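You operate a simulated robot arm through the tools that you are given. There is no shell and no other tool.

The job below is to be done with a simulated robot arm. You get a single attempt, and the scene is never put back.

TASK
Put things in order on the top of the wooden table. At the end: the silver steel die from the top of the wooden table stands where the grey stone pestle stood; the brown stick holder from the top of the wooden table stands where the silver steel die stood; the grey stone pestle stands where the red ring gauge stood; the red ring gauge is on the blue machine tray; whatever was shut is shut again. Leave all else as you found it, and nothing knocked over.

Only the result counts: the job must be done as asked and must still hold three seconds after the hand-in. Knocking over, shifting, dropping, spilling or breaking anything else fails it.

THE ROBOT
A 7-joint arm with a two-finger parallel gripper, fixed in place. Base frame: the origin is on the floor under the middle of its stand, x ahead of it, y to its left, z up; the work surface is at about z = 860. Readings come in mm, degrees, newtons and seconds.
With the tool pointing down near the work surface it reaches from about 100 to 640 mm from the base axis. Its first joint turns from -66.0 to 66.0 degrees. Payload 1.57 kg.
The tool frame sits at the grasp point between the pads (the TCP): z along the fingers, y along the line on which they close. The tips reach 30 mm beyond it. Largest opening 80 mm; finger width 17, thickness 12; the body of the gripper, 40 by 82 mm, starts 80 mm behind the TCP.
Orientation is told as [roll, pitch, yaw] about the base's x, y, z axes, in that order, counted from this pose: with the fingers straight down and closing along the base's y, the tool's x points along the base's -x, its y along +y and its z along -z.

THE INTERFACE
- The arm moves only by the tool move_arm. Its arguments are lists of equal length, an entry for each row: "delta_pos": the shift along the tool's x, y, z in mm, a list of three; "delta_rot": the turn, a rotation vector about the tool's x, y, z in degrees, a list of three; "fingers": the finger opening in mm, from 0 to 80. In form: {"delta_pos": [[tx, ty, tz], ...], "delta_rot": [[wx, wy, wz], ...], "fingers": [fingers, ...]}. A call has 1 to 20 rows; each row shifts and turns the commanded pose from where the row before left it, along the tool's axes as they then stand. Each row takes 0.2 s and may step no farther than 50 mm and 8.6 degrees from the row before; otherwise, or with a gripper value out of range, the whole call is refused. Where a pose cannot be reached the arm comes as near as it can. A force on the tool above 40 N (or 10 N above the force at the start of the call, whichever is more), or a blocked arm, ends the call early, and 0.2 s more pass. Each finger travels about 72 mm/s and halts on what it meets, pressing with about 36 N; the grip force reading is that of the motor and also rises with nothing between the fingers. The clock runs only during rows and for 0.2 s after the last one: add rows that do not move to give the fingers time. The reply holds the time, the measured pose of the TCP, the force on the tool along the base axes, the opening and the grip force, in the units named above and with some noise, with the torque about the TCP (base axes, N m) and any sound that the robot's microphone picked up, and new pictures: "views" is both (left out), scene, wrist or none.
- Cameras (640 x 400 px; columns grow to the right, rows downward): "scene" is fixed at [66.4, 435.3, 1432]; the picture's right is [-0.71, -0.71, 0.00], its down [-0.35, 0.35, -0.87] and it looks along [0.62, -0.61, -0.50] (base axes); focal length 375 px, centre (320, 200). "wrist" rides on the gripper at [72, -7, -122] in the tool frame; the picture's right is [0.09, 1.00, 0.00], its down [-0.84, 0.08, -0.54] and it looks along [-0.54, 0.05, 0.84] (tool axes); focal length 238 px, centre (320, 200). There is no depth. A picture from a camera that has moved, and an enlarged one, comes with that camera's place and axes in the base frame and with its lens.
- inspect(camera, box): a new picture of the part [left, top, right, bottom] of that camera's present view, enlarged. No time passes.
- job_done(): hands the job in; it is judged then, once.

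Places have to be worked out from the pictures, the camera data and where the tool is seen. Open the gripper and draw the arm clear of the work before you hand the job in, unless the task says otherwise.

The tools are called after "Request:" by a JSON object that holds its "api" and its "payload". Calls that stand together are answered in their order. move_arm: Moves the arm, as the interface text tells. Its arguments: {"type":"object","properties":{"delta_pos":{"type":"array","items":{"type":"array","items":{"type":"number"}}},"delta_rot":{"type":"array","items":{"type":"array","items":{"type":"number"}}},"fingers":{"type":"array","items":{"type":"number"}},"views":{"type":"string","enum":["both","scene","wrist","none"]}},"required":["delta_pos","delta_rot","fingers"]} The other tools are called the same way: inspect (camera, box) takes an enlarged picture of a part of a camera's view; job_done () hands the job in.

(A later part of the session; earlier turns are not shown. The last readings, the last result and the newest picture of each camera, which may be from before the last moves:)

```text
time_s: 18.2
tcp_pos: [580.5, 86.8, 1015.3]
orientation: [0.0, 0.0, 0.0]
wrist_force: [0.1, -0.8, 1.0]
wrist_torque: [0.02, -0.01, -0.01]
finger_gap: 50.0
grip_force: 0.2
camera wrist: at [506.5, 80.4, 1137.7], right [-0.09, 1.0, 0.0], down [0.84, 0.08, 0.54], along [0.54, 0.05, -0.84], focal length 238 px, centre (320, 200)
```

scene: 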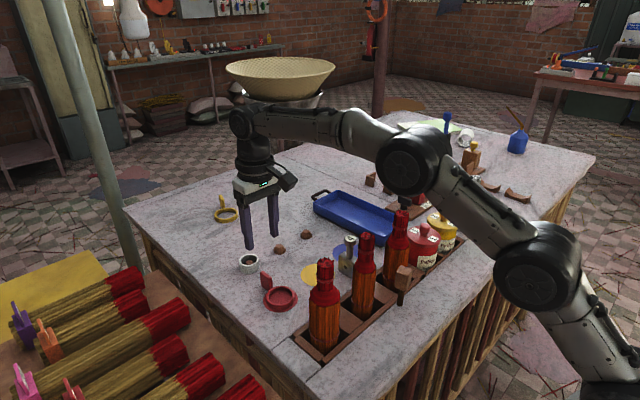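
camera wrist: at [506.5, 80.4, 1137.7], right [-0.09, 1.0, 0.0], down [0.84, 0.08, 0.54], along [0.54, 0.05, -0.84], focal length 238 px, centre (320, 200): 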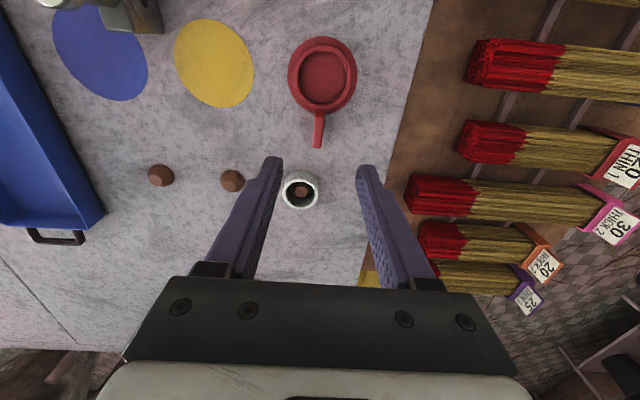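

The geometry checks out (tab x 564–596, y≈85). I zoom to verify the tab's angle before gripping.

Request:
{"api": "inspect", "payload": {"camera": "wrist", "box": [280, 30, 370, 160]}}

Request:
{"api": "inspect", "payload": {"camera": "scene", "box": [300, 170, 420, 270]}}

```text
3.08 times, centred on (325, 95) of wrist
camera zoom: at [506.5, 80.4, 1137.7], right [-0.09, 1.0, 0.0], down [0.84, 0.08, 0.54], along [0.54, 0.05, -0.84], focal length 733 px, centre (305, 523)
```

zoom: 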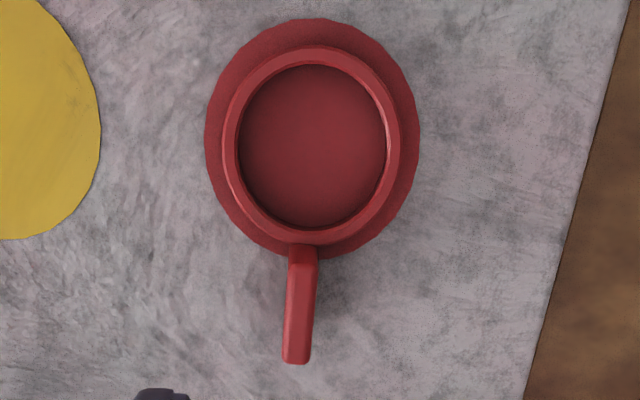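

```text
4.00 times, centred on (360, 220) of scene
camera zoom: at [66.4, 435.3, 1432.0], right [-0.71, -0.71, 0.0], down [-0.35, 0.35, -0.87], along [0.62, -0.61, -0.5], focal length 1502 px, centre (160, 120)
```

zoom: 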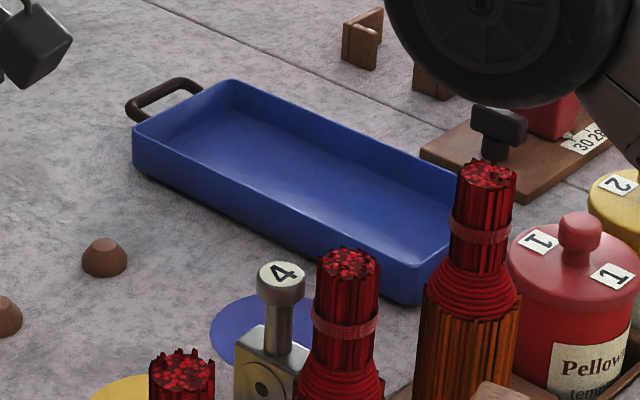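

Tab is aligned with the x axis (about 1°). I descend with the tips to just above the table and then close on the tab.

Request:
{"api": "move_arm", "payload": {"delta_pos": [[0, -2, 40], [0, 0, 40], [0, 0, 25], [0, 0, 14], [0, 0, 0]], "delta_rot": [[0, 0, 0], [0, 0, 0], [0, 0, 0], [0, 0, 0], [0, 0, 0]], "fingers": [50, 50, 50, 50, 50]}}

```text
time_s: 19.4
tcp_pos: [579.4, 85.5, 895.3]
orientation: [0.0, 0.0, 0.1]
wrist_force: [0.0, 0.2, -0.2]
wrist_torque: [0.03, -0.01, 0.0]
finger_gap: 49.8
grip_force: 0.0
camera wrist: at [506.7, 77.9, 1019.0], right [-0.09, 1.0, 0.0], down [0.84, 0.08, 0.54], along [0.54, 0.05, -0.84], focal length 238 px, centre (320, 200)
```

scene: 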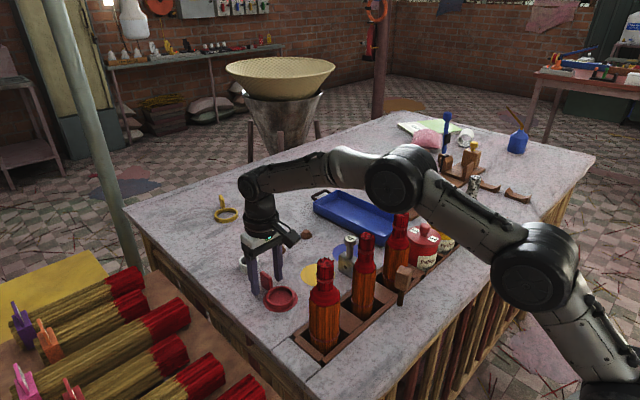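
wrist: 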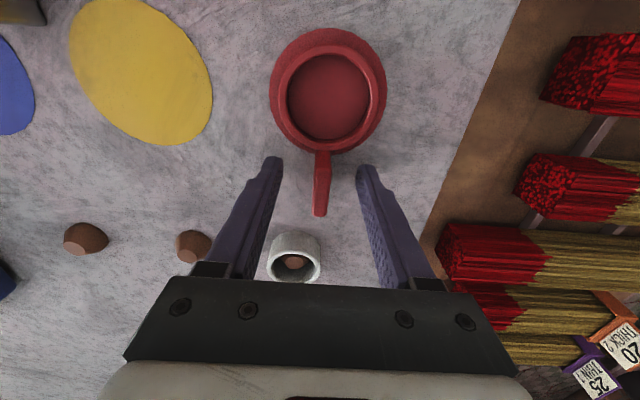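

The tab sits between the fingers; I close the gripper.

Request:
{"api": "move_arm", "payload": {"delta_pos": [[0, 0, 0], [0, 0, 0], [0, 0, 0], [0, 0, 0]], "delta_rot": [[0, 0, 0], [0, 0, 0], [0, 0, 0], [0, 0, 0]], "fingers": [0, 0, 0, 0], "views": "wrist"}}

```text
time_s: 20.4
tcp_pos: [579.9, 83.9, 895.9]
orientation: [0.0, 0.1, 0.0]
wrist_force: [0.1, 0.5, -0.4]
wrist_torque: [0.02, 0.04, -0.01]
finger_gap: 9.2
grip_force: 28.0
camera wrist: at [506.7, 77.9, 1019.3], right [-0.09, 1.0, 0.0], down [0.84, 0.08, 0.54], along [0.54, 0.05, -0.84], focal length 238 px, centre (320, 200)
```

wrist: 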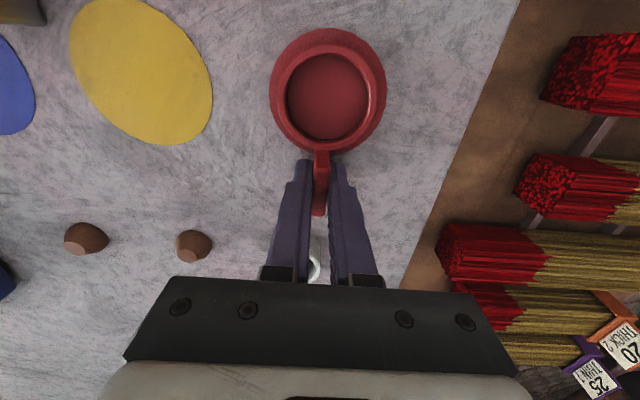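

Gripped (gap 9.2 mm). I lift a little and check.

Request:
{"api": "move_arm", "payload": {"delta_pos": [[0, 0, -10], [0, 0, -20], [0, 0, -40], [0, 0, 0]], "delta_rot": [[0, 0, 0], [0, 0, 0], [0, 0, 0], [0, 0, 0]], "fingers": [0, 0, 0, 0]}}

```text
time_s: 21.4
tcp_pos: [580.2, 84.5, 968.5]
orientation: [0.0, 0.0, 0.0]
wrist_force: [0.2, -0.6, -0.1]
wrist_torque: [0.02, 0.02, 0.02]
finger_gap: 0.0
grip_force: 21.4
camera wrist: at [507.1, 77.9, 1089.7], right [-0.09, 1.0, 0.0], down [0.84, 0.08, 0.54], along [0.54, 0.05, -0.84], focal length 238 px, centre (320, 200)
```

scene: 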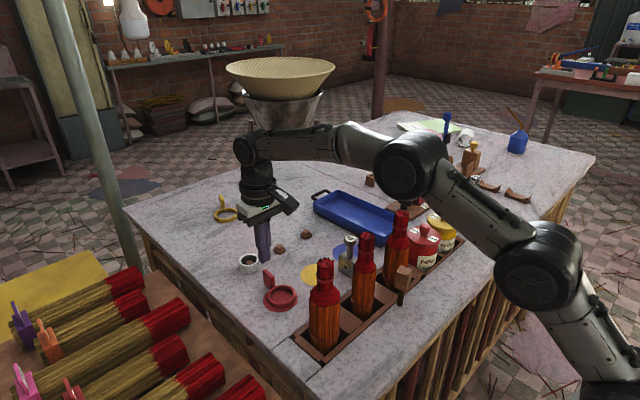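
wrist: 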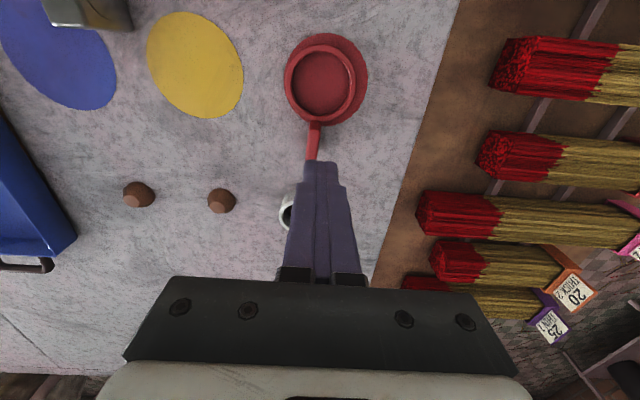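

It slipped out. I check how the ring gauge stands now.

Request:
{"api": "inspect", "payload": {"camera": "wrist", "box": [270, 20, 390, 180]}}

Request:
{"api": "inspect", "payload": {"camera": "scene", "box": [225, 230, 325, 320]}}

```text
2.50 times, centred on (330, 100) of wrist
camera zoom: at [507.1, 77.9, 1089.7], right [-0.09, 1.0, 0.0], down [0.84, 0.08, 0.54], along [0.54, 0.05, -0.84], focal length 596 px, centre (295, 450)
```

zoom: 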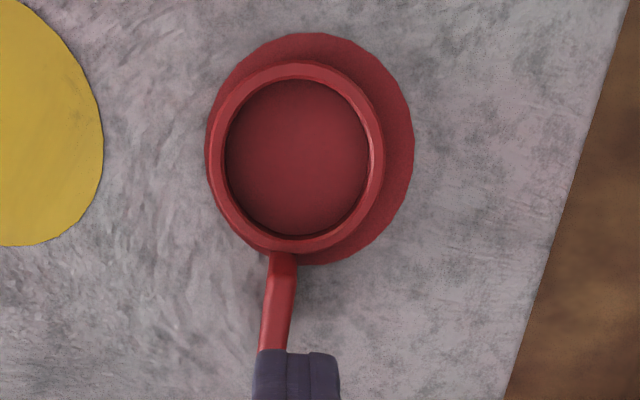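

```text
4.44 times, centred on (275, 275) of scene
camera zoom: at [66.4, 435.3, 1432.0], right [-0.71, -0.71, 0.0], down [-0.35, 0.35, -0.87], along [0.62, -0.61, -0.5], focal length 1669 px, centre (520, -133)
```

zoom: 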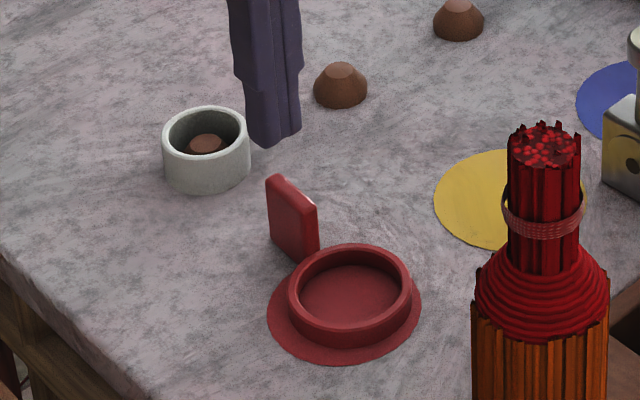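

The gauge stands upright, shifted about 5 mm in −y; the red disc keeps the original spot marked (centre ≈ (531, 85)). I re-grip lower, on the tab now at y≈78.4, with a longer squeeze.

Request:
{"api": "move_arm", "payload": {"delta_pos": [[0, 0, 0], [0, 0, 0], [2, -6.2, 0], [0, 0, 35], [0, 0, 25], [0, 0, 0]], "delta_rot": [[0, 0, 0], [0, 0, 0], [0, 0, 0], [0, 0, 0], [0, 0, 0], [0, 0, 0]], "fingers": [46, 46, 46, 46, 46, 46], "views": "wrist"}}

Request:
{"api": "inspect", "payload": {"camera": "wrist", "box": [250, 80, 390, 240]}}

```text
time_s: 22.8
tcp_pos: [576.9, 79.0, 905.6]
orientation: [0.1, 0.0, 0.0]
wrist_force: [-0.1, -0.3, 1.1]
wrist_torque: [0.05, 0.01, 0.02]
finger_gap: 46.0
grip_force: 0.0
camera wrist: at [504.7, 72.3, 1028.0], right [-0.09, 1.0, 0.0], down [0.84, 0.08, 0.54], along [0.54, 0.05, -0.84], focal length 238 px, centre (320, 200)
```

wrist: 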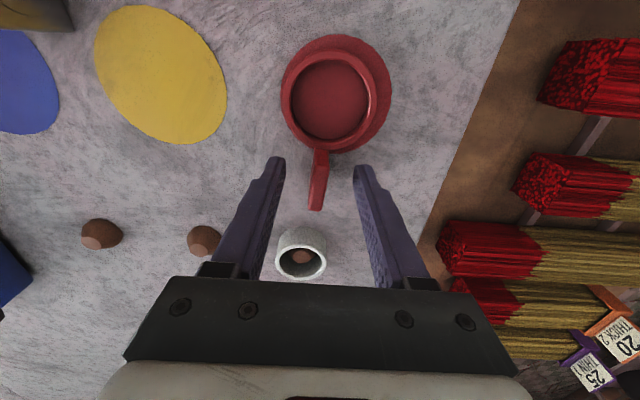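

```text
2.50 times, centred on (320, 160) of wrist
camera zoom: at [504.7, 72.3, 1028.0], right [-0.09, 1.0, 0.0], down [0.84, 0.08, 0.54], along [0.54, 0.05, -0.84], focal length 596 px, centre (320, 300)
```

zoom: 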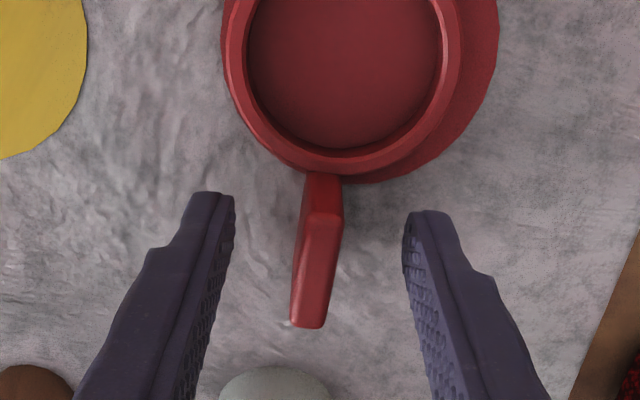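

I align (yaw −3°), go down to z≈892 and close, waiting longer for the squeeze to build.

Request:
{"api": "move_arm", "payload": {"delta_pos": [[-3, -0.6, 7], [0, 0, 6.5], [0, 0, 0], [0, 0, 0], [0, 0, 0], [0, 0, 0], [0, 0, 0], [0, 0, 0]], "delta_rot": [[0, 0, 3.2], [0, 0, 0], [0, 0, 0], [0, 0, 0], [0, 0, 0], [0, 0, 0], [0, 0, 0], [0, 0, 0]], "fingers": [46, 46, 0, 0, 0, 0, 0, 0], "views": "wrist"}}

Request:
{"api": "move_arm", "payload": {"delta_pos": [[0, 0, -2], [0, 0, -2], [0, 0, -3], [0, 0, 0]], "delta_rot": [[0, 0, 0], [0, 0, 0], [0, 0, 0], [0, 0, 0]], "fingers": [0, 0, 0, 0], "views": "wrist"}}

```text
time_s: 24.6
tcp_pos: [580.8, 76.9, 892.2]
orientation: [0.0, -0.1, -3.2]
wrist_force: [-0.5, 0.4, 0.2]
wrist_torque: [0.04, 0.03, -0.01]
finger_gap: 9.8
grip_force: 27.7
camera wrist: at [507.8, 74.9, 1015.0], right [-0.04, 1.0, 0.0], down [0.84, 0.03, 0.54], along [0.54, 0.02, -0.84], focal length 238 px, centre (320, 200)
```

wrist: 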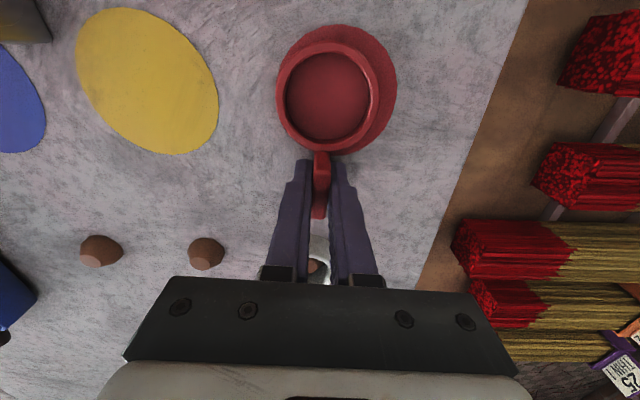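

```text
time_s: 25.6
tcp_pos: [579.6, 76.7, 899.8]
orientation: [0.0, 0.0, -3.2]
wrist_force: [-0.4, -1.1, -1.3]
wrist_torque: [-0.02, 0.01, -0.02]
finger_gap: 9.4
grip_force: 27.6
camera wrist: at [508.0, 74.6, 1022.3], right [-0.04, 1.0, 0.0], down [0.84, 0.03, 0.54], along [0.54, 0.02, -0.84], focal length 238 px, centre (320, 200)
```

wrist: 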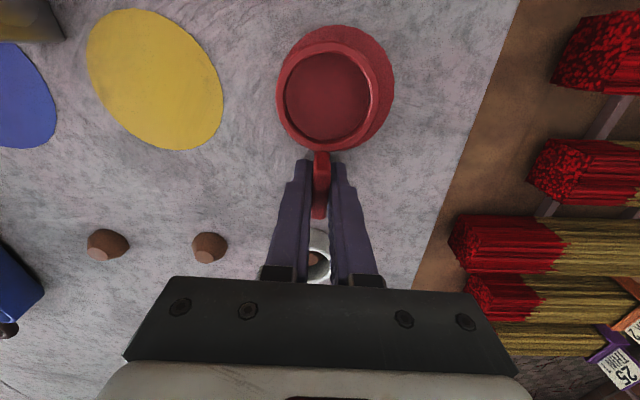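

It comes up with the fingers this time (weight ≈1 N). I keep lifting slowly and watch.

Request:
{"api": "move_arm", "payload": {"delta_pos": [[0, 0, -4], [0, 0, -6], [0, 0, -8], [0, 0, -8], [0, 0, -8], [0, 0, -6], [0, 0, -4], [0, 0, 0]], "delta_rot": [[0, 0, 0], [0, 0, 0], [0, 0, 0], [0, 0, 0], [0, 0, 0], [0, 0, 0], [0, 0, 0], [0, 0, 0]], "fingers": [0, 0, 0, 0, 0, 0, 0, 0]}}

```text
time_s: 27.4
tcp_pos: [581.3, 77.4, 943.2]
orientation: [0.0, -0.1, -3.3]
wrist_force: [0.8, -1.1, -0.7]
wrist_torque: [-0.01, -0.03, 0.0]
finger_gap: 9.3
grip_force: 28.2
camera wrist: at [508.4, 75.0, 1066.3], right [-0.04, 1.0, 0.0], down [0.84, 0.03, 0.54], along [0.54, 0.02, -0.84], focal length 238 px, centre (320, 200)
```

scene: 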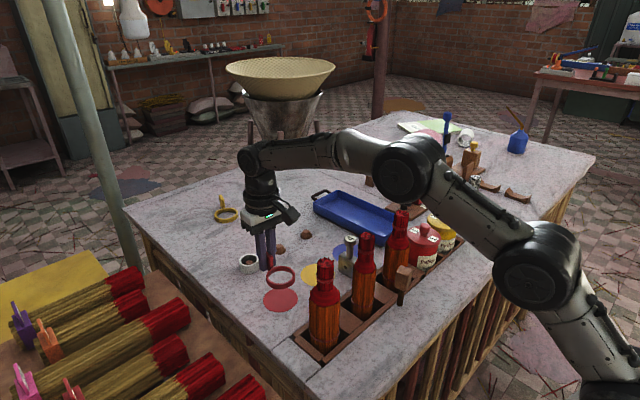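
wrist: 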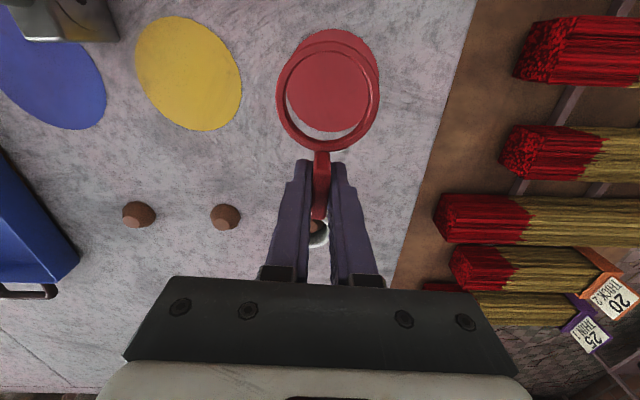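

The gauge is held level. I lift higher, rotate it 28° in yaw (so it fits the reachable part of the tray), and carry it slowly toward the tray above the die height.

Request:
{"api": "move_arm", "payload": {"delta_pos": [[0, 0, -6], [0, 0, -10], [0, 0, -14], [0, 0, -14], [0, 0, -12], [0, 0, -6], [0, 0, 0], [0, 0, 0], [0, 0, 0], [0, 0, 0], [0, 0, 0], [0, 0, 0], [0, 0, 0], [0, 0, 0]], "delta_rot": [[0, 0, 0], [0, 0, 0], [0, 0, 0], [0, 0, 0], [0, 0, 0], [0, 0, 0], [0, 0, -3], [0, 0, -4.5], [0, 0, -5], [0, 0, -5], [0, 0, -5], [0, 0, -4], [0, 0, -1.8], [0, 0, 0]], "fingers": [0, 0, 0, 0, 0, 0, 0, 0, 0, 0, 0, 0, 0, 0], "views": "wrist"}}

Request:
{"api": "move_arm", "payload": {"delta_pos": [[3, -6, 0], [6, -13, 0], [9.5, -20.4, 0], [9.5, -20.4, 0], [9.5, -20.4, 0], [9.5, -20.4, 0], [9.5, -20.4, 0], [9.5, -20.4, 0], [9.5, -20.4, 0], [9.5, -20.4, 0], [9.5, -20.4, 0], [6, -13, 0], [3, -6, 0], [0, 0, 0]], "delta_rot": [[0, 0, 0], [0, 0, 0], [0, 0, 0], [0, 0, 0], [0, 0, 0], [0, 0, 0], [0, 0, 0], [0, 0, 0], [0, 0, 0], [0, 0, 0], [0, 0, 0], [0, 0, 0], [0, 0, 0], [0, 0, 0]], "fingers": [0, 0, 0, 0, 0, 0, 0, 0, 0, 0, 0, 0, 0, 0]}}

```text
time_s: 30.4
tcp_pos: [580.4, 76.1, 1005.8]
orientation: [0.0, -0.1, 25.1]
wrist_force: [-0.5, -0.7, -0.8]
wrist_torque: [0.0, -0.01, -0.01]
finger_gap: 9.5
grip_force: 27.6
camera wrist: at [517.9, 41.0, 1128.0], right [-0.51, 0.86, 0.0], down [0.72, 0.43, 0.54], along [0.47, 0.27, -0.84], focal length 238 px, centre (320, 200)
```

wrist: 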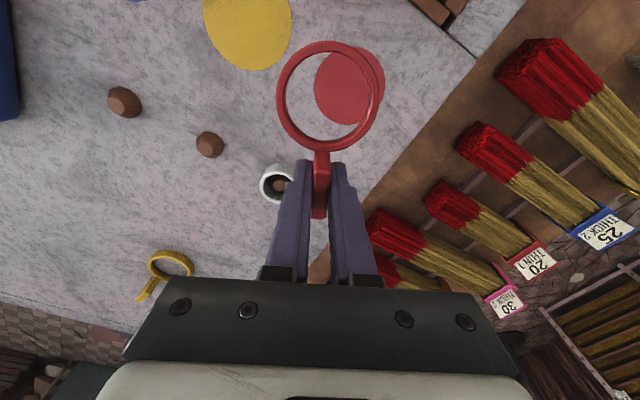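

```text
time_s: 33.4
tcp_pos: [580.6, -168.3, 1006.3]
orientation: [-0.1, -0.1, 25.1]
wrist_force: [0.9, -0.4, -1.2]
wrist_torque: [0.02, 0.01, -0.03]
finger_gap: 9.4
grip_force: 27.7
camera wrist: at [517.4, -204.2, 1128.6], right [-0.51, 0.86, 0.0], down [0.72, 0.42, 0.54], along [0.47, 0.27, -0.84], focal length 238 px, centre (320, 200)
```

scene: 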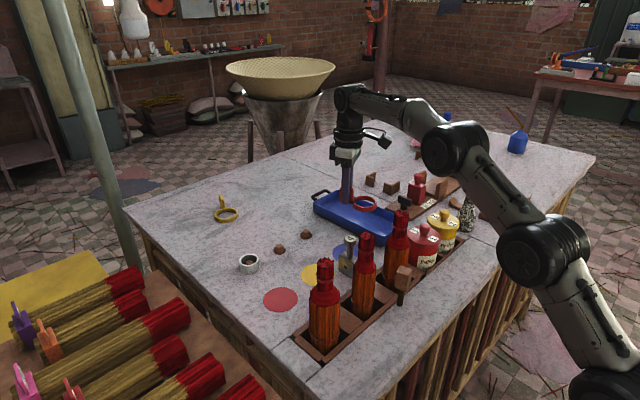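
wrist: 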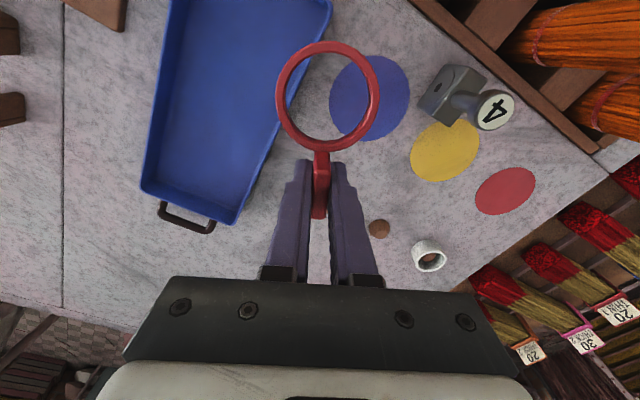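

I zoom on the tray from here to fix its rim, floor and position.

Request:
{"api": "inspect", "payload": {"camera": "wrist", "box": [130, 0, 350, 240]}}

Request:
{"api": "inspect", "payload": {"camera": "scene", "box": [300, 150, 420, 260]}}

Request:
{"api": "inspect", "payload": {"camera": "wrist", "box": [400, 40, 560, 160]}}

```text
1.67 times, centred on (240, 120) of wrist
camera zoom: at [517.4, -204.2, 1128.6], right [-0.51, 0.86, 0.0], down [0.72, 0.42, 0.54], along [0.47, 0.27, -0.84], focal length 397 px, centre (453, 333)
```

zoom: 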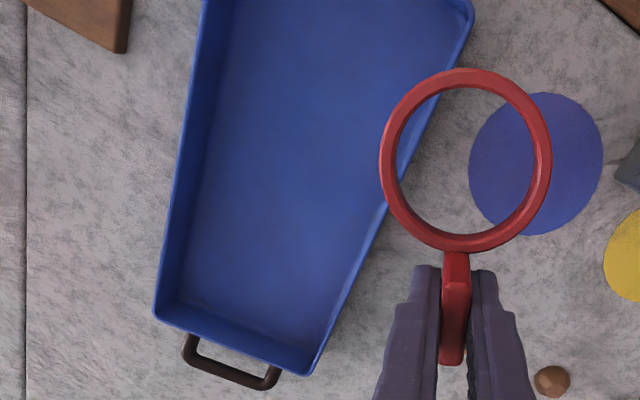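

```text
3.64 times, centred on (360, 205) of scene
camera zoom: at [66.4, 435.3, 1432.0], right [-0.71, -0.71, 0.0], down [-0.35, 0.35, -0.87], along [0.62, -0.61, -0.5], focal length 1365 px, centre (174, 182)
```

zoom: 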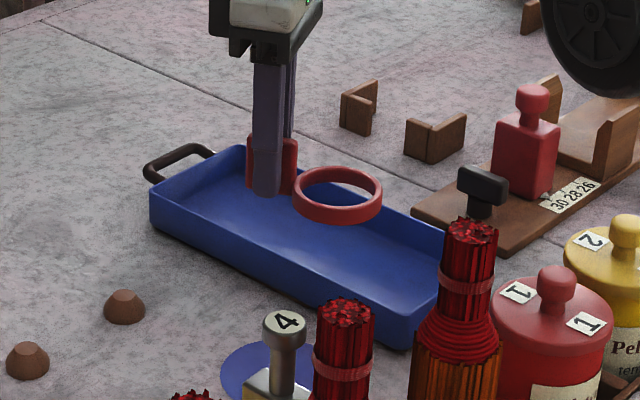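

```text
3.33 times, centred on (480, 100) of wrist
camera zoom: at [517.4, -204.2, 1128.6], right [-0.51, 0.86, 0.0], down [0.72, 0.42, 0.54], along [0.47, 0.27, -0.84], focal length 794 px, centre (-213, 533)
```

zoom: 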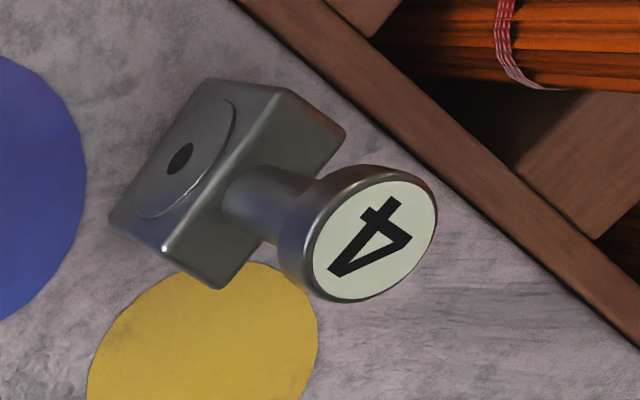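

Tray inner floor spans about x 500–735, y −209…−309, rim ≈ z 883. I move the gauge over it (tab to about (584, −242)).

Request:
{"api": "move_arm", "payload": {"delta_pos": [[2.8, -6.8, 0], [7, -17, 0], [8.6, -20.6, 0], [7, -17, 0], [2.8, -6.8, 0], [0, 0, 8], [0, 0, 14], [0, 0, 16], [0, 0, 16], [0, 0, 12], [0, 0, 0]], "delta_rot": [[0, 0, 0], [0, 0, 0], [0, 0, 0], [0, 0, 0], [0, 0, 0], [0, 0, 0], [0, 0, 0], [0, 0, 0], [0, 0, 0], [0, 0, 0], [0, 0, 0]], "fingers": [0, 0, 0, 0, 0, 0, 0, 0, 0, 0, 0]}}

```text
time_s: 35.8
tcp_pos: [584.4, -242.5, 939.0]
orientation: [0.0, 0.1, 25.1]
wrist_force: [-0.7, 0.2, -0.1]
wrist_torque: [0.02, -0.01, 0.01]
finger_gap: 9.4
grip_force: 27.5
camera wrist: at [521.1, -277.6, 1062.0], right [-0.51, 0.86, 0.0], down [0.72, 0.43, 0.54], along [0.47, 0.27, -0.84], focal length 238 px, centre (320, 200)
```

scene: 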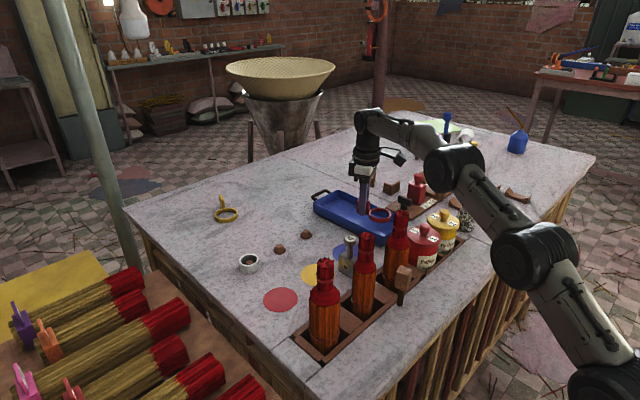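
wrist: 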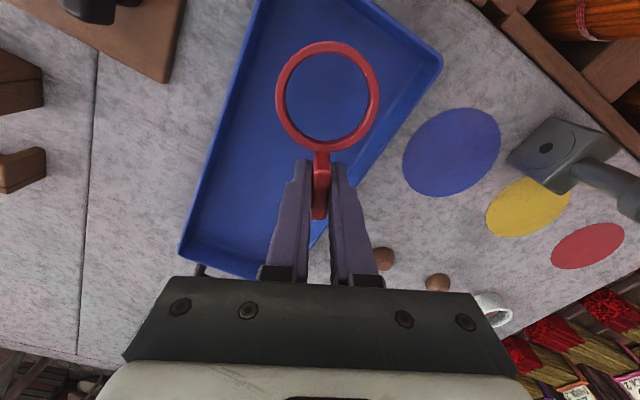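

Aligned over the tray. I lower gently toward the tray floor (expected TCP ≈ 896 at contact).

Request:
{"api": "move_arm", "payload": {"delta_pos": [[0, 0, 10], [0, 0, 14], [0, 0, 10], [0, 0, 4], [0, 0, 2], [0, 0, 0]], "delta_rot": [[0, 0, 0], [0, 0, 0], [0, 0, 0], [0, 0, 0], [0, 0, 0], [0, 0, 0]], "fingers": [0, 0, 0, 0, 0, 0], "views": "scene"}}

Request:
{"api": "inspect", "payload": {"camera": "scene", "box": [320, 160, 420, 250]}}

```text
time_s: 37.2
tcp_pos: [584.9, -240.8, 899.3]
orientation: [-0.1, -0.1, 25.0]
wrist_force: [-0.1, 0.2, 3.5]
wrist_torque: [-0.02, 0.19, -0.04]
finger_gap: 9.2
grip_force: 27.4
```

scene: 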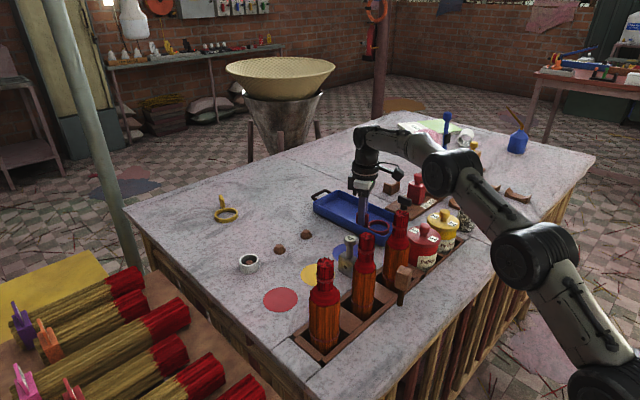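

```text
4.44 times, centred on (370, 205) of scene
camera zoom: at [66.3, 435.4, 1432.0], right [-0.71, -0.71, 0.0], down [-0.35, 0.35, -0.87], along [0.62, -0.61, -0.5], focal length 1669 px, centre (98, 178)
```

zoom: 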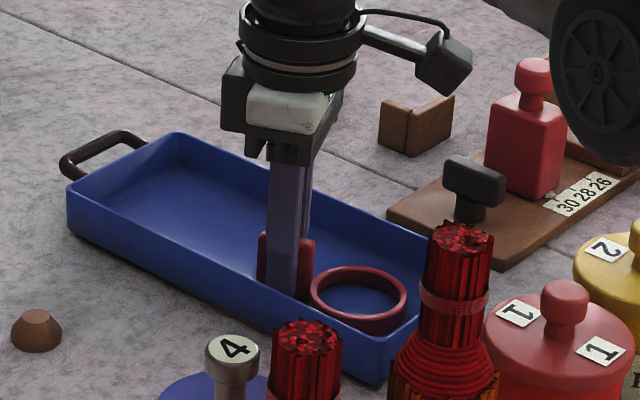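

Contact with the tray floor is felt (3.5 N). I open the fingers to a modest gap and rise.

Request:
{"api": "move_arm", "payload": {"delta_pos": [[0, 0, 0], [0, 0, 0], [0, 0, 0], [0, 0, -10], [0, 0, -30], [0, 0, -40], [0, 0, -40], [0, 0, 0]], "delta_rot": [[0, 0, 0], [0, 0, 0], [0, 0, 0], [0, 0, 0], [0, 0, 0], [0, 0, 0], [0, 0, 0], [0, 0, 0]], "fingers": [22, 22, 22, 22, 22, 22, 22, 22]}}

Request:
{"api": "inspect", "payload": {"camera": "scene", "box": [320, 160, 420, 250]}}

```text
time_s: 39.0
tcp_pos: [581.7, -239.6, 1008.3]
orientation: [0.0, 0.0, 25.1]
wrist_force: [-0.2, -0.8, 0.8]
wrist_torque: [0.02, 0.0, 0.0]
finger_gap: 21.9
grip_force: 0.1
out of reach, approached as far as the arm can: row 7
camera wrist: at [518.7, -275.9, 1130.6], right [-0.51, 0.86, 0.0], down [0.73, 0.43, 0.54], along [0.47, 0.27, -0.84], focal length 238 px, centre (320, 200)
```

scene: 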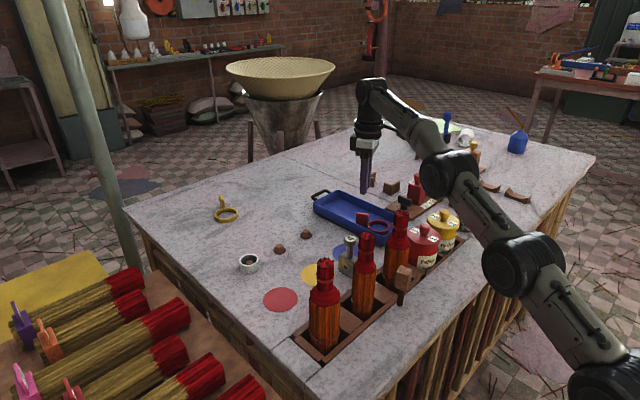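
wrist: 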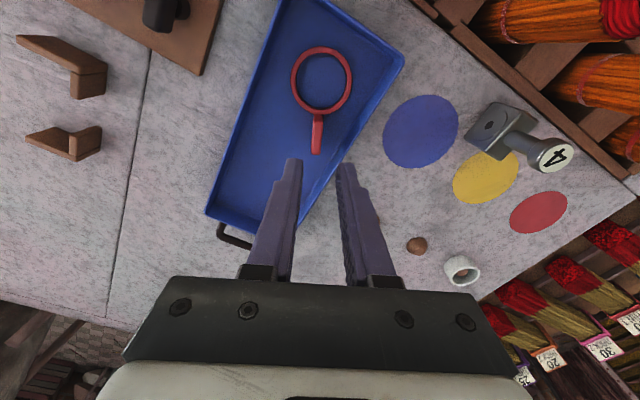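

```text
4.44 times, centred on (370, 205) of scene
camera zoom: at [66.4, 435.3, 1432.0], right [-0.71, -0.71, 0.0], down [-0.35, 0.35, -0.87], along [0.62, -0.61, -0.5], focal length 1669 px, centre (98, 178)
```

zoom: 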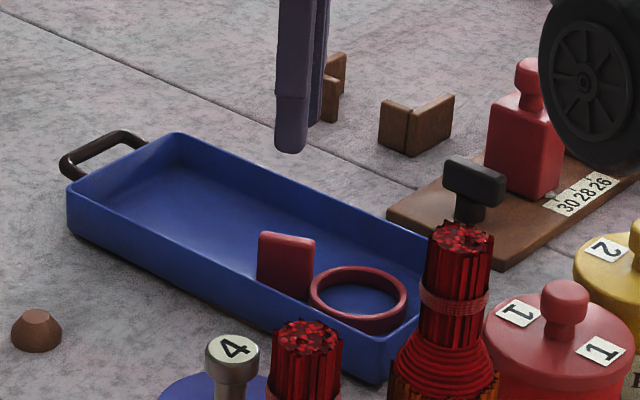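

Ring gauge rests flat in the tray. Next the pestle: I retreat inward, rise, turn yaw back to 0 and look at it.

Request:
{"api": "move_arm", "payload": {"delta_pos": [[35, 0, 0], [40, 2, -20], [40, 2, -25], [40, 3, -30], [10, 2, -30], [0, 0, -10], [0, 0, 0], [0, 0, 0], [0, 0, 0]], "delta_rot": [[0, 0, 0], [0, 0, 0], [0, 0, 0], [0, 0, 0], [0, 0, 0], [0, 0, 8.4], [0, 0, 8.4], [0, 0, 8.3], [0, 0, 0]], "fingers": [80, 80, 80, 80, 80, 80, 80, 80, 80]}}

```text
time_s: 41.0
tcp_pos: [427.6, -301.7, 1123.4]
orientation: [-0.1, 0.0, -0.2]
wrist_force: [0.9, -0.4, 0.9]
wrist_torque: [-0.01, -0.04, 0.0]
finger_gap: 79.8
grip_force: 0.1
camera wrist: at [354.9, -307.6, 1245.7], right [-0.09, 1.0, 0.0], down [0.84, 0.08, 0.54], along [0.54, 0.05, -0.84], focal length 238 px, centre (320, 200)
```

scene: 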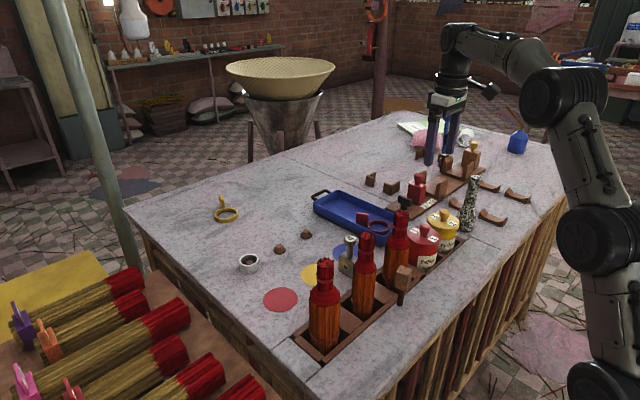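
wrist: 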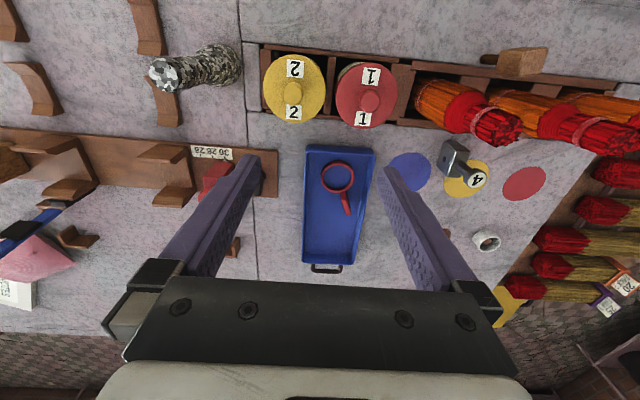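

I zoom on the pestle, the pots, and the ring gauge in the tray.

Request:
{"api": "inspect", "payload": {"camera": "wrist", "box": [130, 20, 260, 120]}}

Request:
{"api": "inspect", "payload": {"camera": "scene", "box": [440, 165, 500, 240]}}

Request:
{"api": "inspect", "payload": {"camera": "wrist", "box": [420, 120, 560, 220]}}

```text
4.00 times, centred on (195, 70) of wrist
camera zoom: at [354.9, -307.6, 1245.7], right [-0.09, 1.0, 0.0], down [0.84, 0.08, 0.54], along [0.54, 0.05, -0.84], focal length 953 px, centre (820, 720)
```

zoom: 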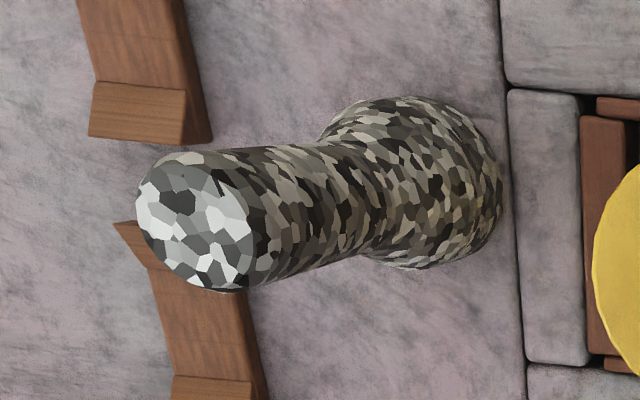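

```text
5.33 times, centred on (470, 202) of scene
camera zoom: at [66.4, 435.3, 1432.0], right [-0.71, -0.71, 0.0], down [-0.35, 0.35, -0.87], along [0.62, -0.61, -0.5], focal length 2002 px, centre (-480, 187)
```

zoom: 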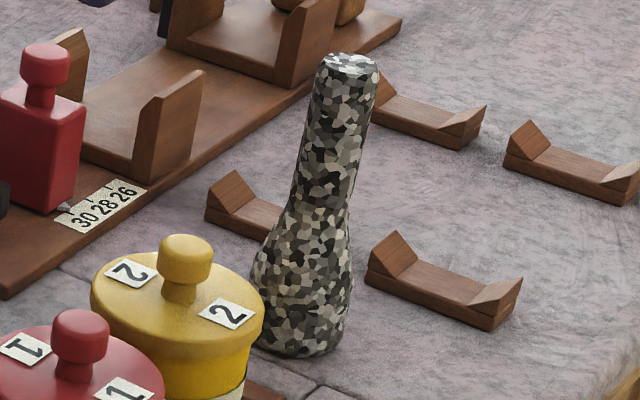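

```text
4.00 times, centred on (490, 170) of wrist
camera zoom: at [354.9, -307.6, 1245.7], right [-0.09, 1.0, 0.0], down [0.84, 0.08, 0.54], along [0.54, 0.05, -0.84], focal length 953 px, centre (-360, 320)
```

zoom: 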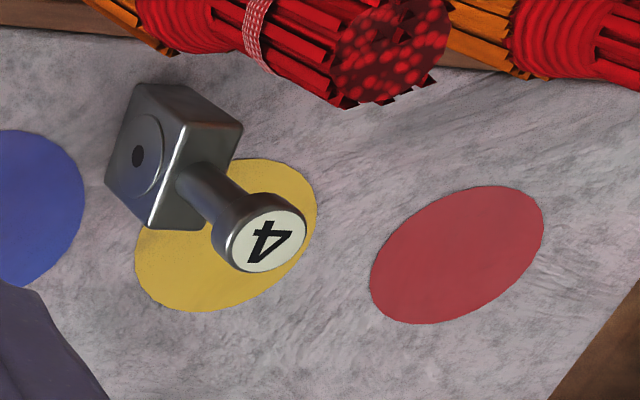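

Pestle axis ≈ (389.5, −438), top z≈1018, neck ≈ 32 mm. I move over it at a safe height and check alignment.

Request:
{"api": "move_arm", "payload": {"delta_pos": [[8, -30, 4], [10, -38, 8], [10, -38, 8], [8, -30, 4], [2, 0, 4], [0, 0, 0]], "delta_rot": [[0, 0, 0], [0, 0, 0], [0, 0, 0], [0, 0, 0], [0, 0, 0], [0, 0, 0]], "fingers": [70, 70, 70, 70, 70, 70]}}

Request:
{"api": "inspect", "payload": {"camera": "wrist", "box": [220, 60, 420, 240]}}

```text
time_s: 42.4
tcp_pos: [389.8, -438.6, 1095.0]
orientation: [0.0, 0.0, 0.0]
wrist_force: [0.1, -0.4, 0.4]
wrist_torque: [-0.01, -0.05, 0.0]
finger_gap: 69.7
grip_force: 0.2
camera wrist: at [317.3, -444.1, 1217.5], right [-0.09, 1.0, 0.0], down [0.84, 0.08, 0.54], along [0.54, 0.05, -0.84], focal length 238 px, centre (320, 200)
```

scene: 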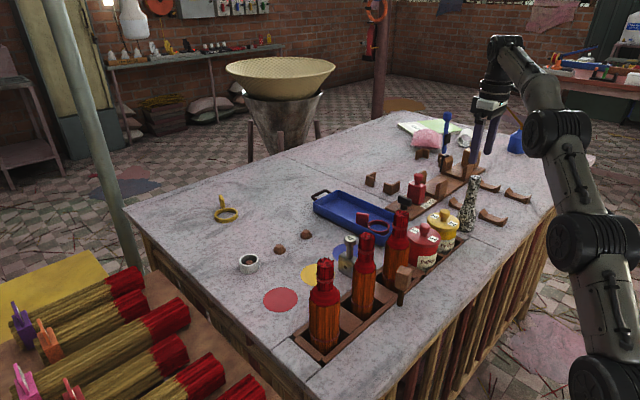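
wrist: 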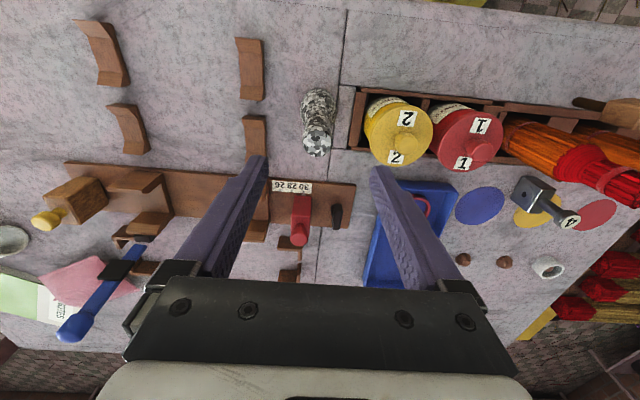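

```text
2.22 times, centred on (320, 150) of wrist
camera zoom: at [317.3, -444.1, 1217.5], right [-0.09, 1.0, 0.0], down [0.84, 0.08, 0.54], along [0.54, 0.05, -0.84], focal length 530 px, centre (320, 311)
```

zoom: 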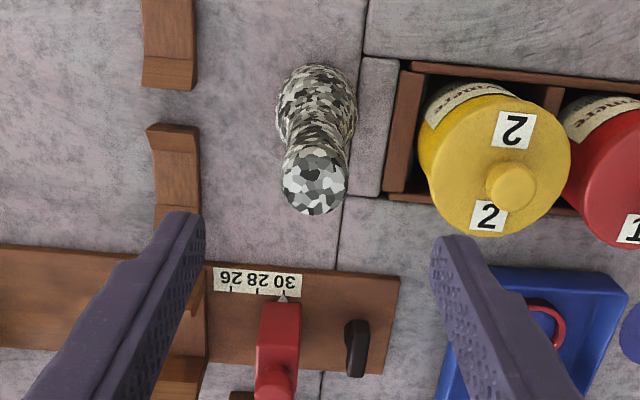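

Pestle axis refined to about (386, −440.5). I correct by a few mm and descend around the neck.

Request:
{"api": "move_arm", "payload": {"delta_pos": [[3.8, -2, 10], [0, 0, 30], [0, 0, 30], [0, 0, 25], [0, 0, 15], [0, 0, 0]], "delta_rot": [[0, 0, 0], [0, 0, 0], [0, 0, 0], [0, 0, 0], [0, 0, 0], [0, 0, 0]], "fingers": [70, 70, 70, 70, 70, 70]}}

Request:
{"api": "inspect", "payload": {"camera": "wrist", "box": [220, 100, 420, 280]}}

Request:
{"api": "inspect", "payload": {"camera": "scene", "box": [430, 130, 530, 240]}}

```text
time_s: 43.8
tcp_pos: [386.2, -440.1, 985.6]
orientation: [0.0, 0.0, 0.0]
wrist_force: [-0.4, -0.8, 0.0]
wrist_torque: [-0.01, -0.02, -0.03]
finger_gap: 70.0
grip_force: 0.0
camera wrist: at [313.3, -446.5, 1107.3], right [-0.09, 1.0, 0.0], down [0.84, 0.08, 0.54], along [0.54, 0.05, -0.84], focal length 238 px, centre (320, 200)
```

scene: 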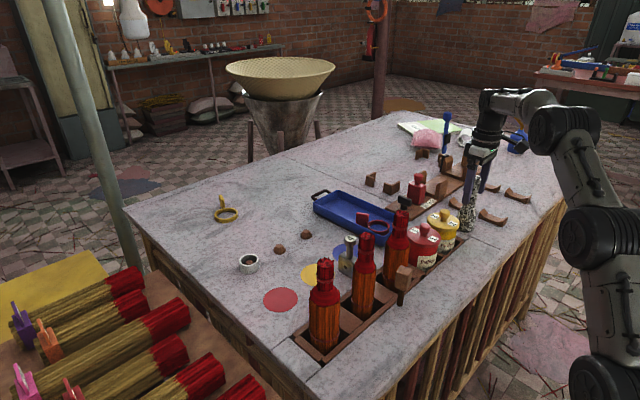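
wrist: 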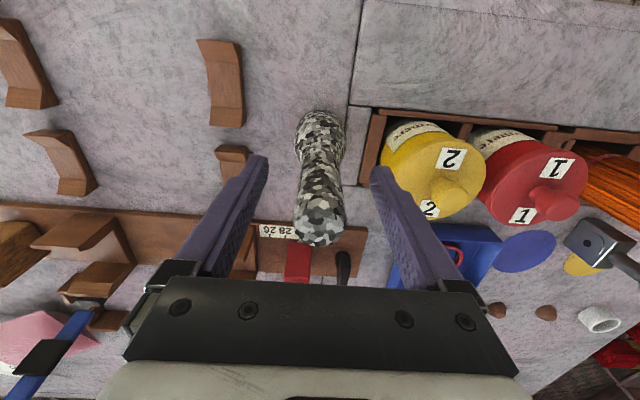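

```text
2.22 times, centred on (320, 190) of wrist
camera zoom: at [313.3, -446.5, 1107.3], right [-0.09, 1.0, 0.0], down [0.84, 0.08, 0.54], along [0.54, 0.05, -0.84], focal length 530 px, centre (320, 222)
```

zoom: 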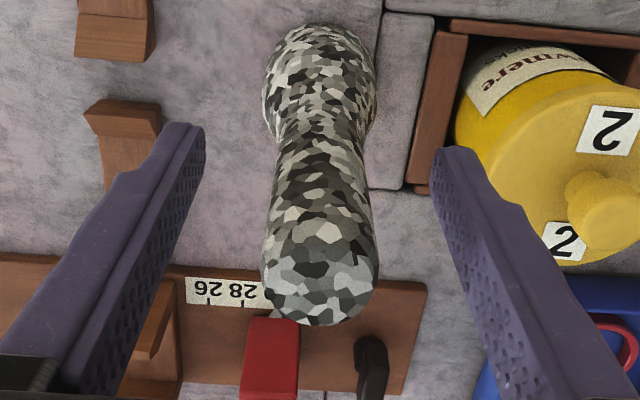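

```text
3.64 times, centred on (480, 185) of scene
camera zoom: at [66.4, 435.3, 1432.0], right [-0.71, -0.71, 0.0], down [-0.35, 0.35, -0.87], along [0.62, -0.61, -0.5], focal length 1365 px, centre (-262, 254)
```

zoom: 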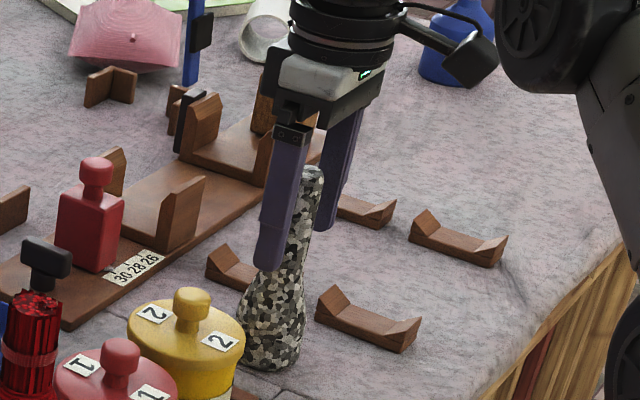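

The neck is centred between the fingers. I close and let the squeeze build.

Request:
{"api": "move_arm", "payload": {"delta_pos": [[0, 0, 0], [0, 0, 0], [0, 0, 0], [0, 0, 0], [0, 0, 0]], "delta_rot": [[0, 0, 0], [0, 0, 0], [0, 0, 0], [0, 0, 0], [0, 0, 0]], "fingers": [0, 0, 0, 0, 0], "views": "wrist"}}

Request:
{"api": "move_arm", "payload": {"delta_pos": [[0, 0, -2], [0, 0, -2], [0, 0, -3], [0, 0, -3], [0, 0, 0]], "delta_rot": [[0, 0, 0], [0, 0, 0], [0, 0, 0], [0, 0, 0], [0, 0, 0]], "fingers": [0, 0, 0, 0, 0]}}

```text
time_s: 45.0
tcp_pos: [386.8, -440.4, 984.6]
orientation: [0.1, 0.1, 0.0]
wrist_force: [-0.1, 1.2, 0.5]
wrist_torque: [0.12, 0.0, 0.02]
finger_gap: 27.3
grip_force: 36.2
camera wrist: at [313.3, -446.5, 1107.4], right [-0.09, 1.0, 0.0], down [0.84, 0.08, 0.54], along [0.54, 0.05, -0.84], focal length 238 px, centre (320, 200)
```

wrist: 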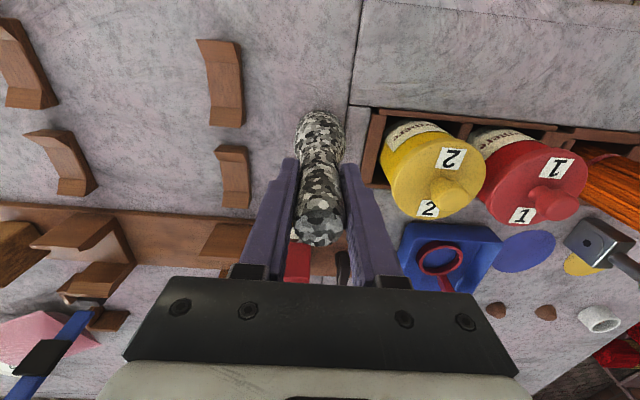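

```text
time_s: 46.2
tcp_pos: [386.6, -440.3, 994.8]
orientation: [0.1, 0.0, 0.0]
wrist_force: [1.1, 0.0, -4.2]
wrist_torque: [0.0, 0.0, -0.02]
finger_gap: 27.4
grip_force: 36.3
camera wrist: at [313.3, -446.4, 1117.5], right [-0.09, 1.0, 0.0], down [0.84, 0.08, 0.54], along [0.54, 0.05, -0.84], focal length 238 px, centre (320, 200)
```

scene: 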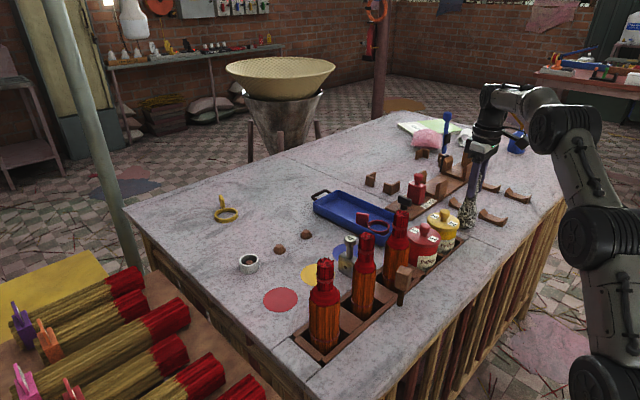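
wrist: 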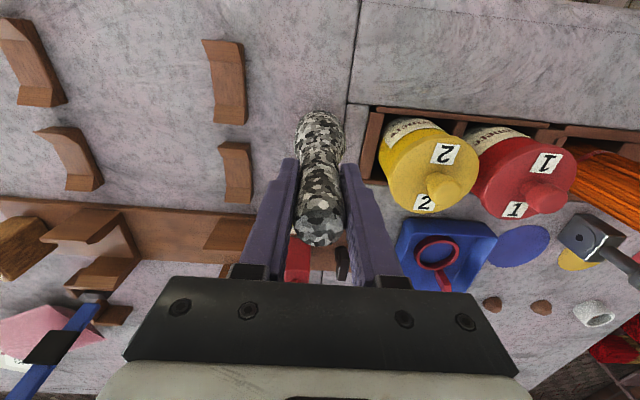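

The pestle is held (≈4 N, about 0.43 kg). I lift it to TCP z≈1100 (bottom ≈975, above pots and die) and carry it around the far side of the bundles.

Request:
{"api": "move_arm", "payload": {"delta_pos": [[0, 0, -8], [0, 0, -15], [0, 0, -20], [0, 0, -20], [0, 0, -20], [0, 0, -14], [0, 0, -8], [0, 0, 0]], "delta_rot": [[0, 0, 0], [0, 0, 0], [0, 0, 0], [0, 0, 0], [0, 0, 0], [0, 0, 0], [0, 0, 0], [0, 0, 0]], "fingers": [0, 0, 0, 0, 0, 0, 0, 0]}}

Request:
{"api": "inspect", "payload": {"camera": "scene", "box": [440, 100, 540, 240]}}

```text
time_s: 48.0
tcp_pos: [386.1, -439.8, 1099.7]
orientation: [0.0, 0.0, 0.1]
wrist_force: [-0.6, 0.0, -4.0]
wrist_torque: [-0.01, 0.04, 0.0]
finger_gap: 27.4
grip_force: 36.7
camera wrist: at [313.9, -446.5, 1222.0], right [-0.09, 1.0, 0.0], down [0.84, 0.08, 0.54], along [0.54, 0.05, -0.84], focal length 238 px, centre (320, 200)
```

scene: 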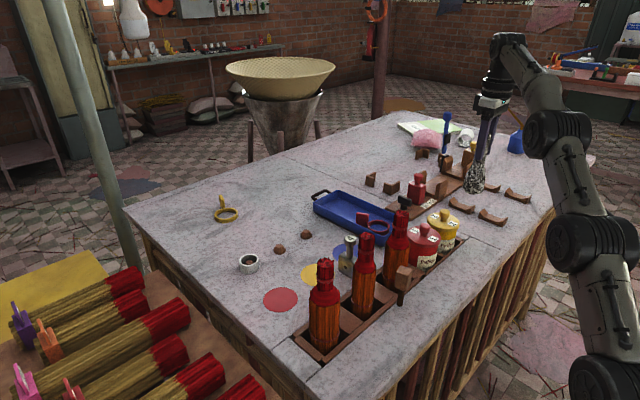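
wrist: 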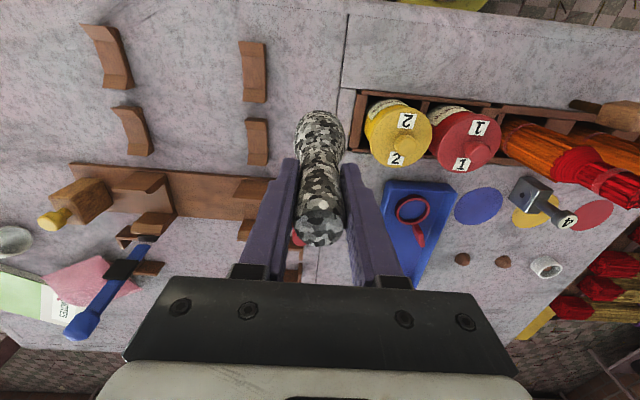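

```text
2.86 times, centred on (490, 170) of scene
camera zoom: at [66.5, 435.3, 1432.0], right [-0.71, -0.71, 0.0], down [-0.35, 0.35, -0.87], along [0.62, -0.61, -0.5], focal length 1073 px, centre (-166, 286)
```

zoom: 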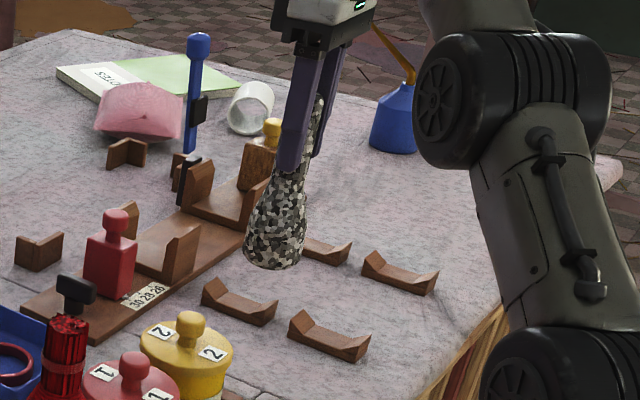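

Held firmly. I carry it over the pots toward (490, −200), then on to the red disc.

Request:
{"api": "move_arm", "payload": {"delta_pos": [[-4, 8, 0], [-7, 15, 0], [-9, 19, 0], [-9, 19, 0], [-9, 19, 0], [-9, 19, 0], [-9, 19, 0], [-8.4, 19, 0], [-8, 22, 0], [-8, 22, 0], [-8, 22, 0], [-8, 20, 0], [-6, 12, 0], [-2, 5, 0], [0, 0, 0]], "delta_rot": [[0, 0, 0], [0, 0, 0], [0, 0, 0], [0, 0, 0], [0, 0, 0], [0, 0, 0], [0, 0, 0], [0, 0, 0], [0, 0, 0], [0, 0, 0], [0, 0, 0], [0, 0, 0], [0, 0, 0], [0, 0, 0], [0, 0, 0]], "fingers": [0, 0, 0, 0, 0, 0, 0, 0, 0, 0, 0, 0, 0, 0, 0]}}

```text
time_s: 51.2
tcp_pos: [489.3, -199.3, 1099.0]
orientation: [0.0, 0.1, 0.0]
wrist_force: [0.0, -0.4, -4.5]
wrist_torque: [-0.02, 0.02, -0.03]
finger_gap: 27.3
grip_force: 36.1
camera wrist: at [417.7, -205.8, 1222.6], right [-0.09, 1.0, 0.0], down [0.84, 0.08, 0.54], along [0.54, 0.05, -0.84], focal length 238 px, centre (320, 200)
```

scene: 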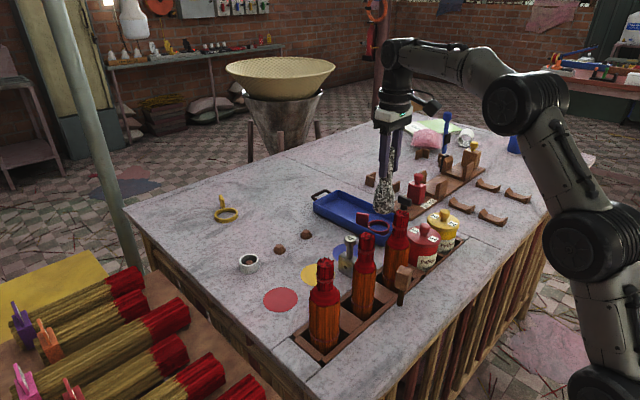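
wrist: 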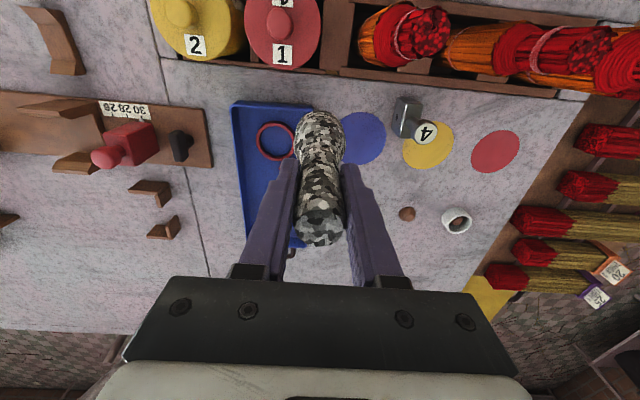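

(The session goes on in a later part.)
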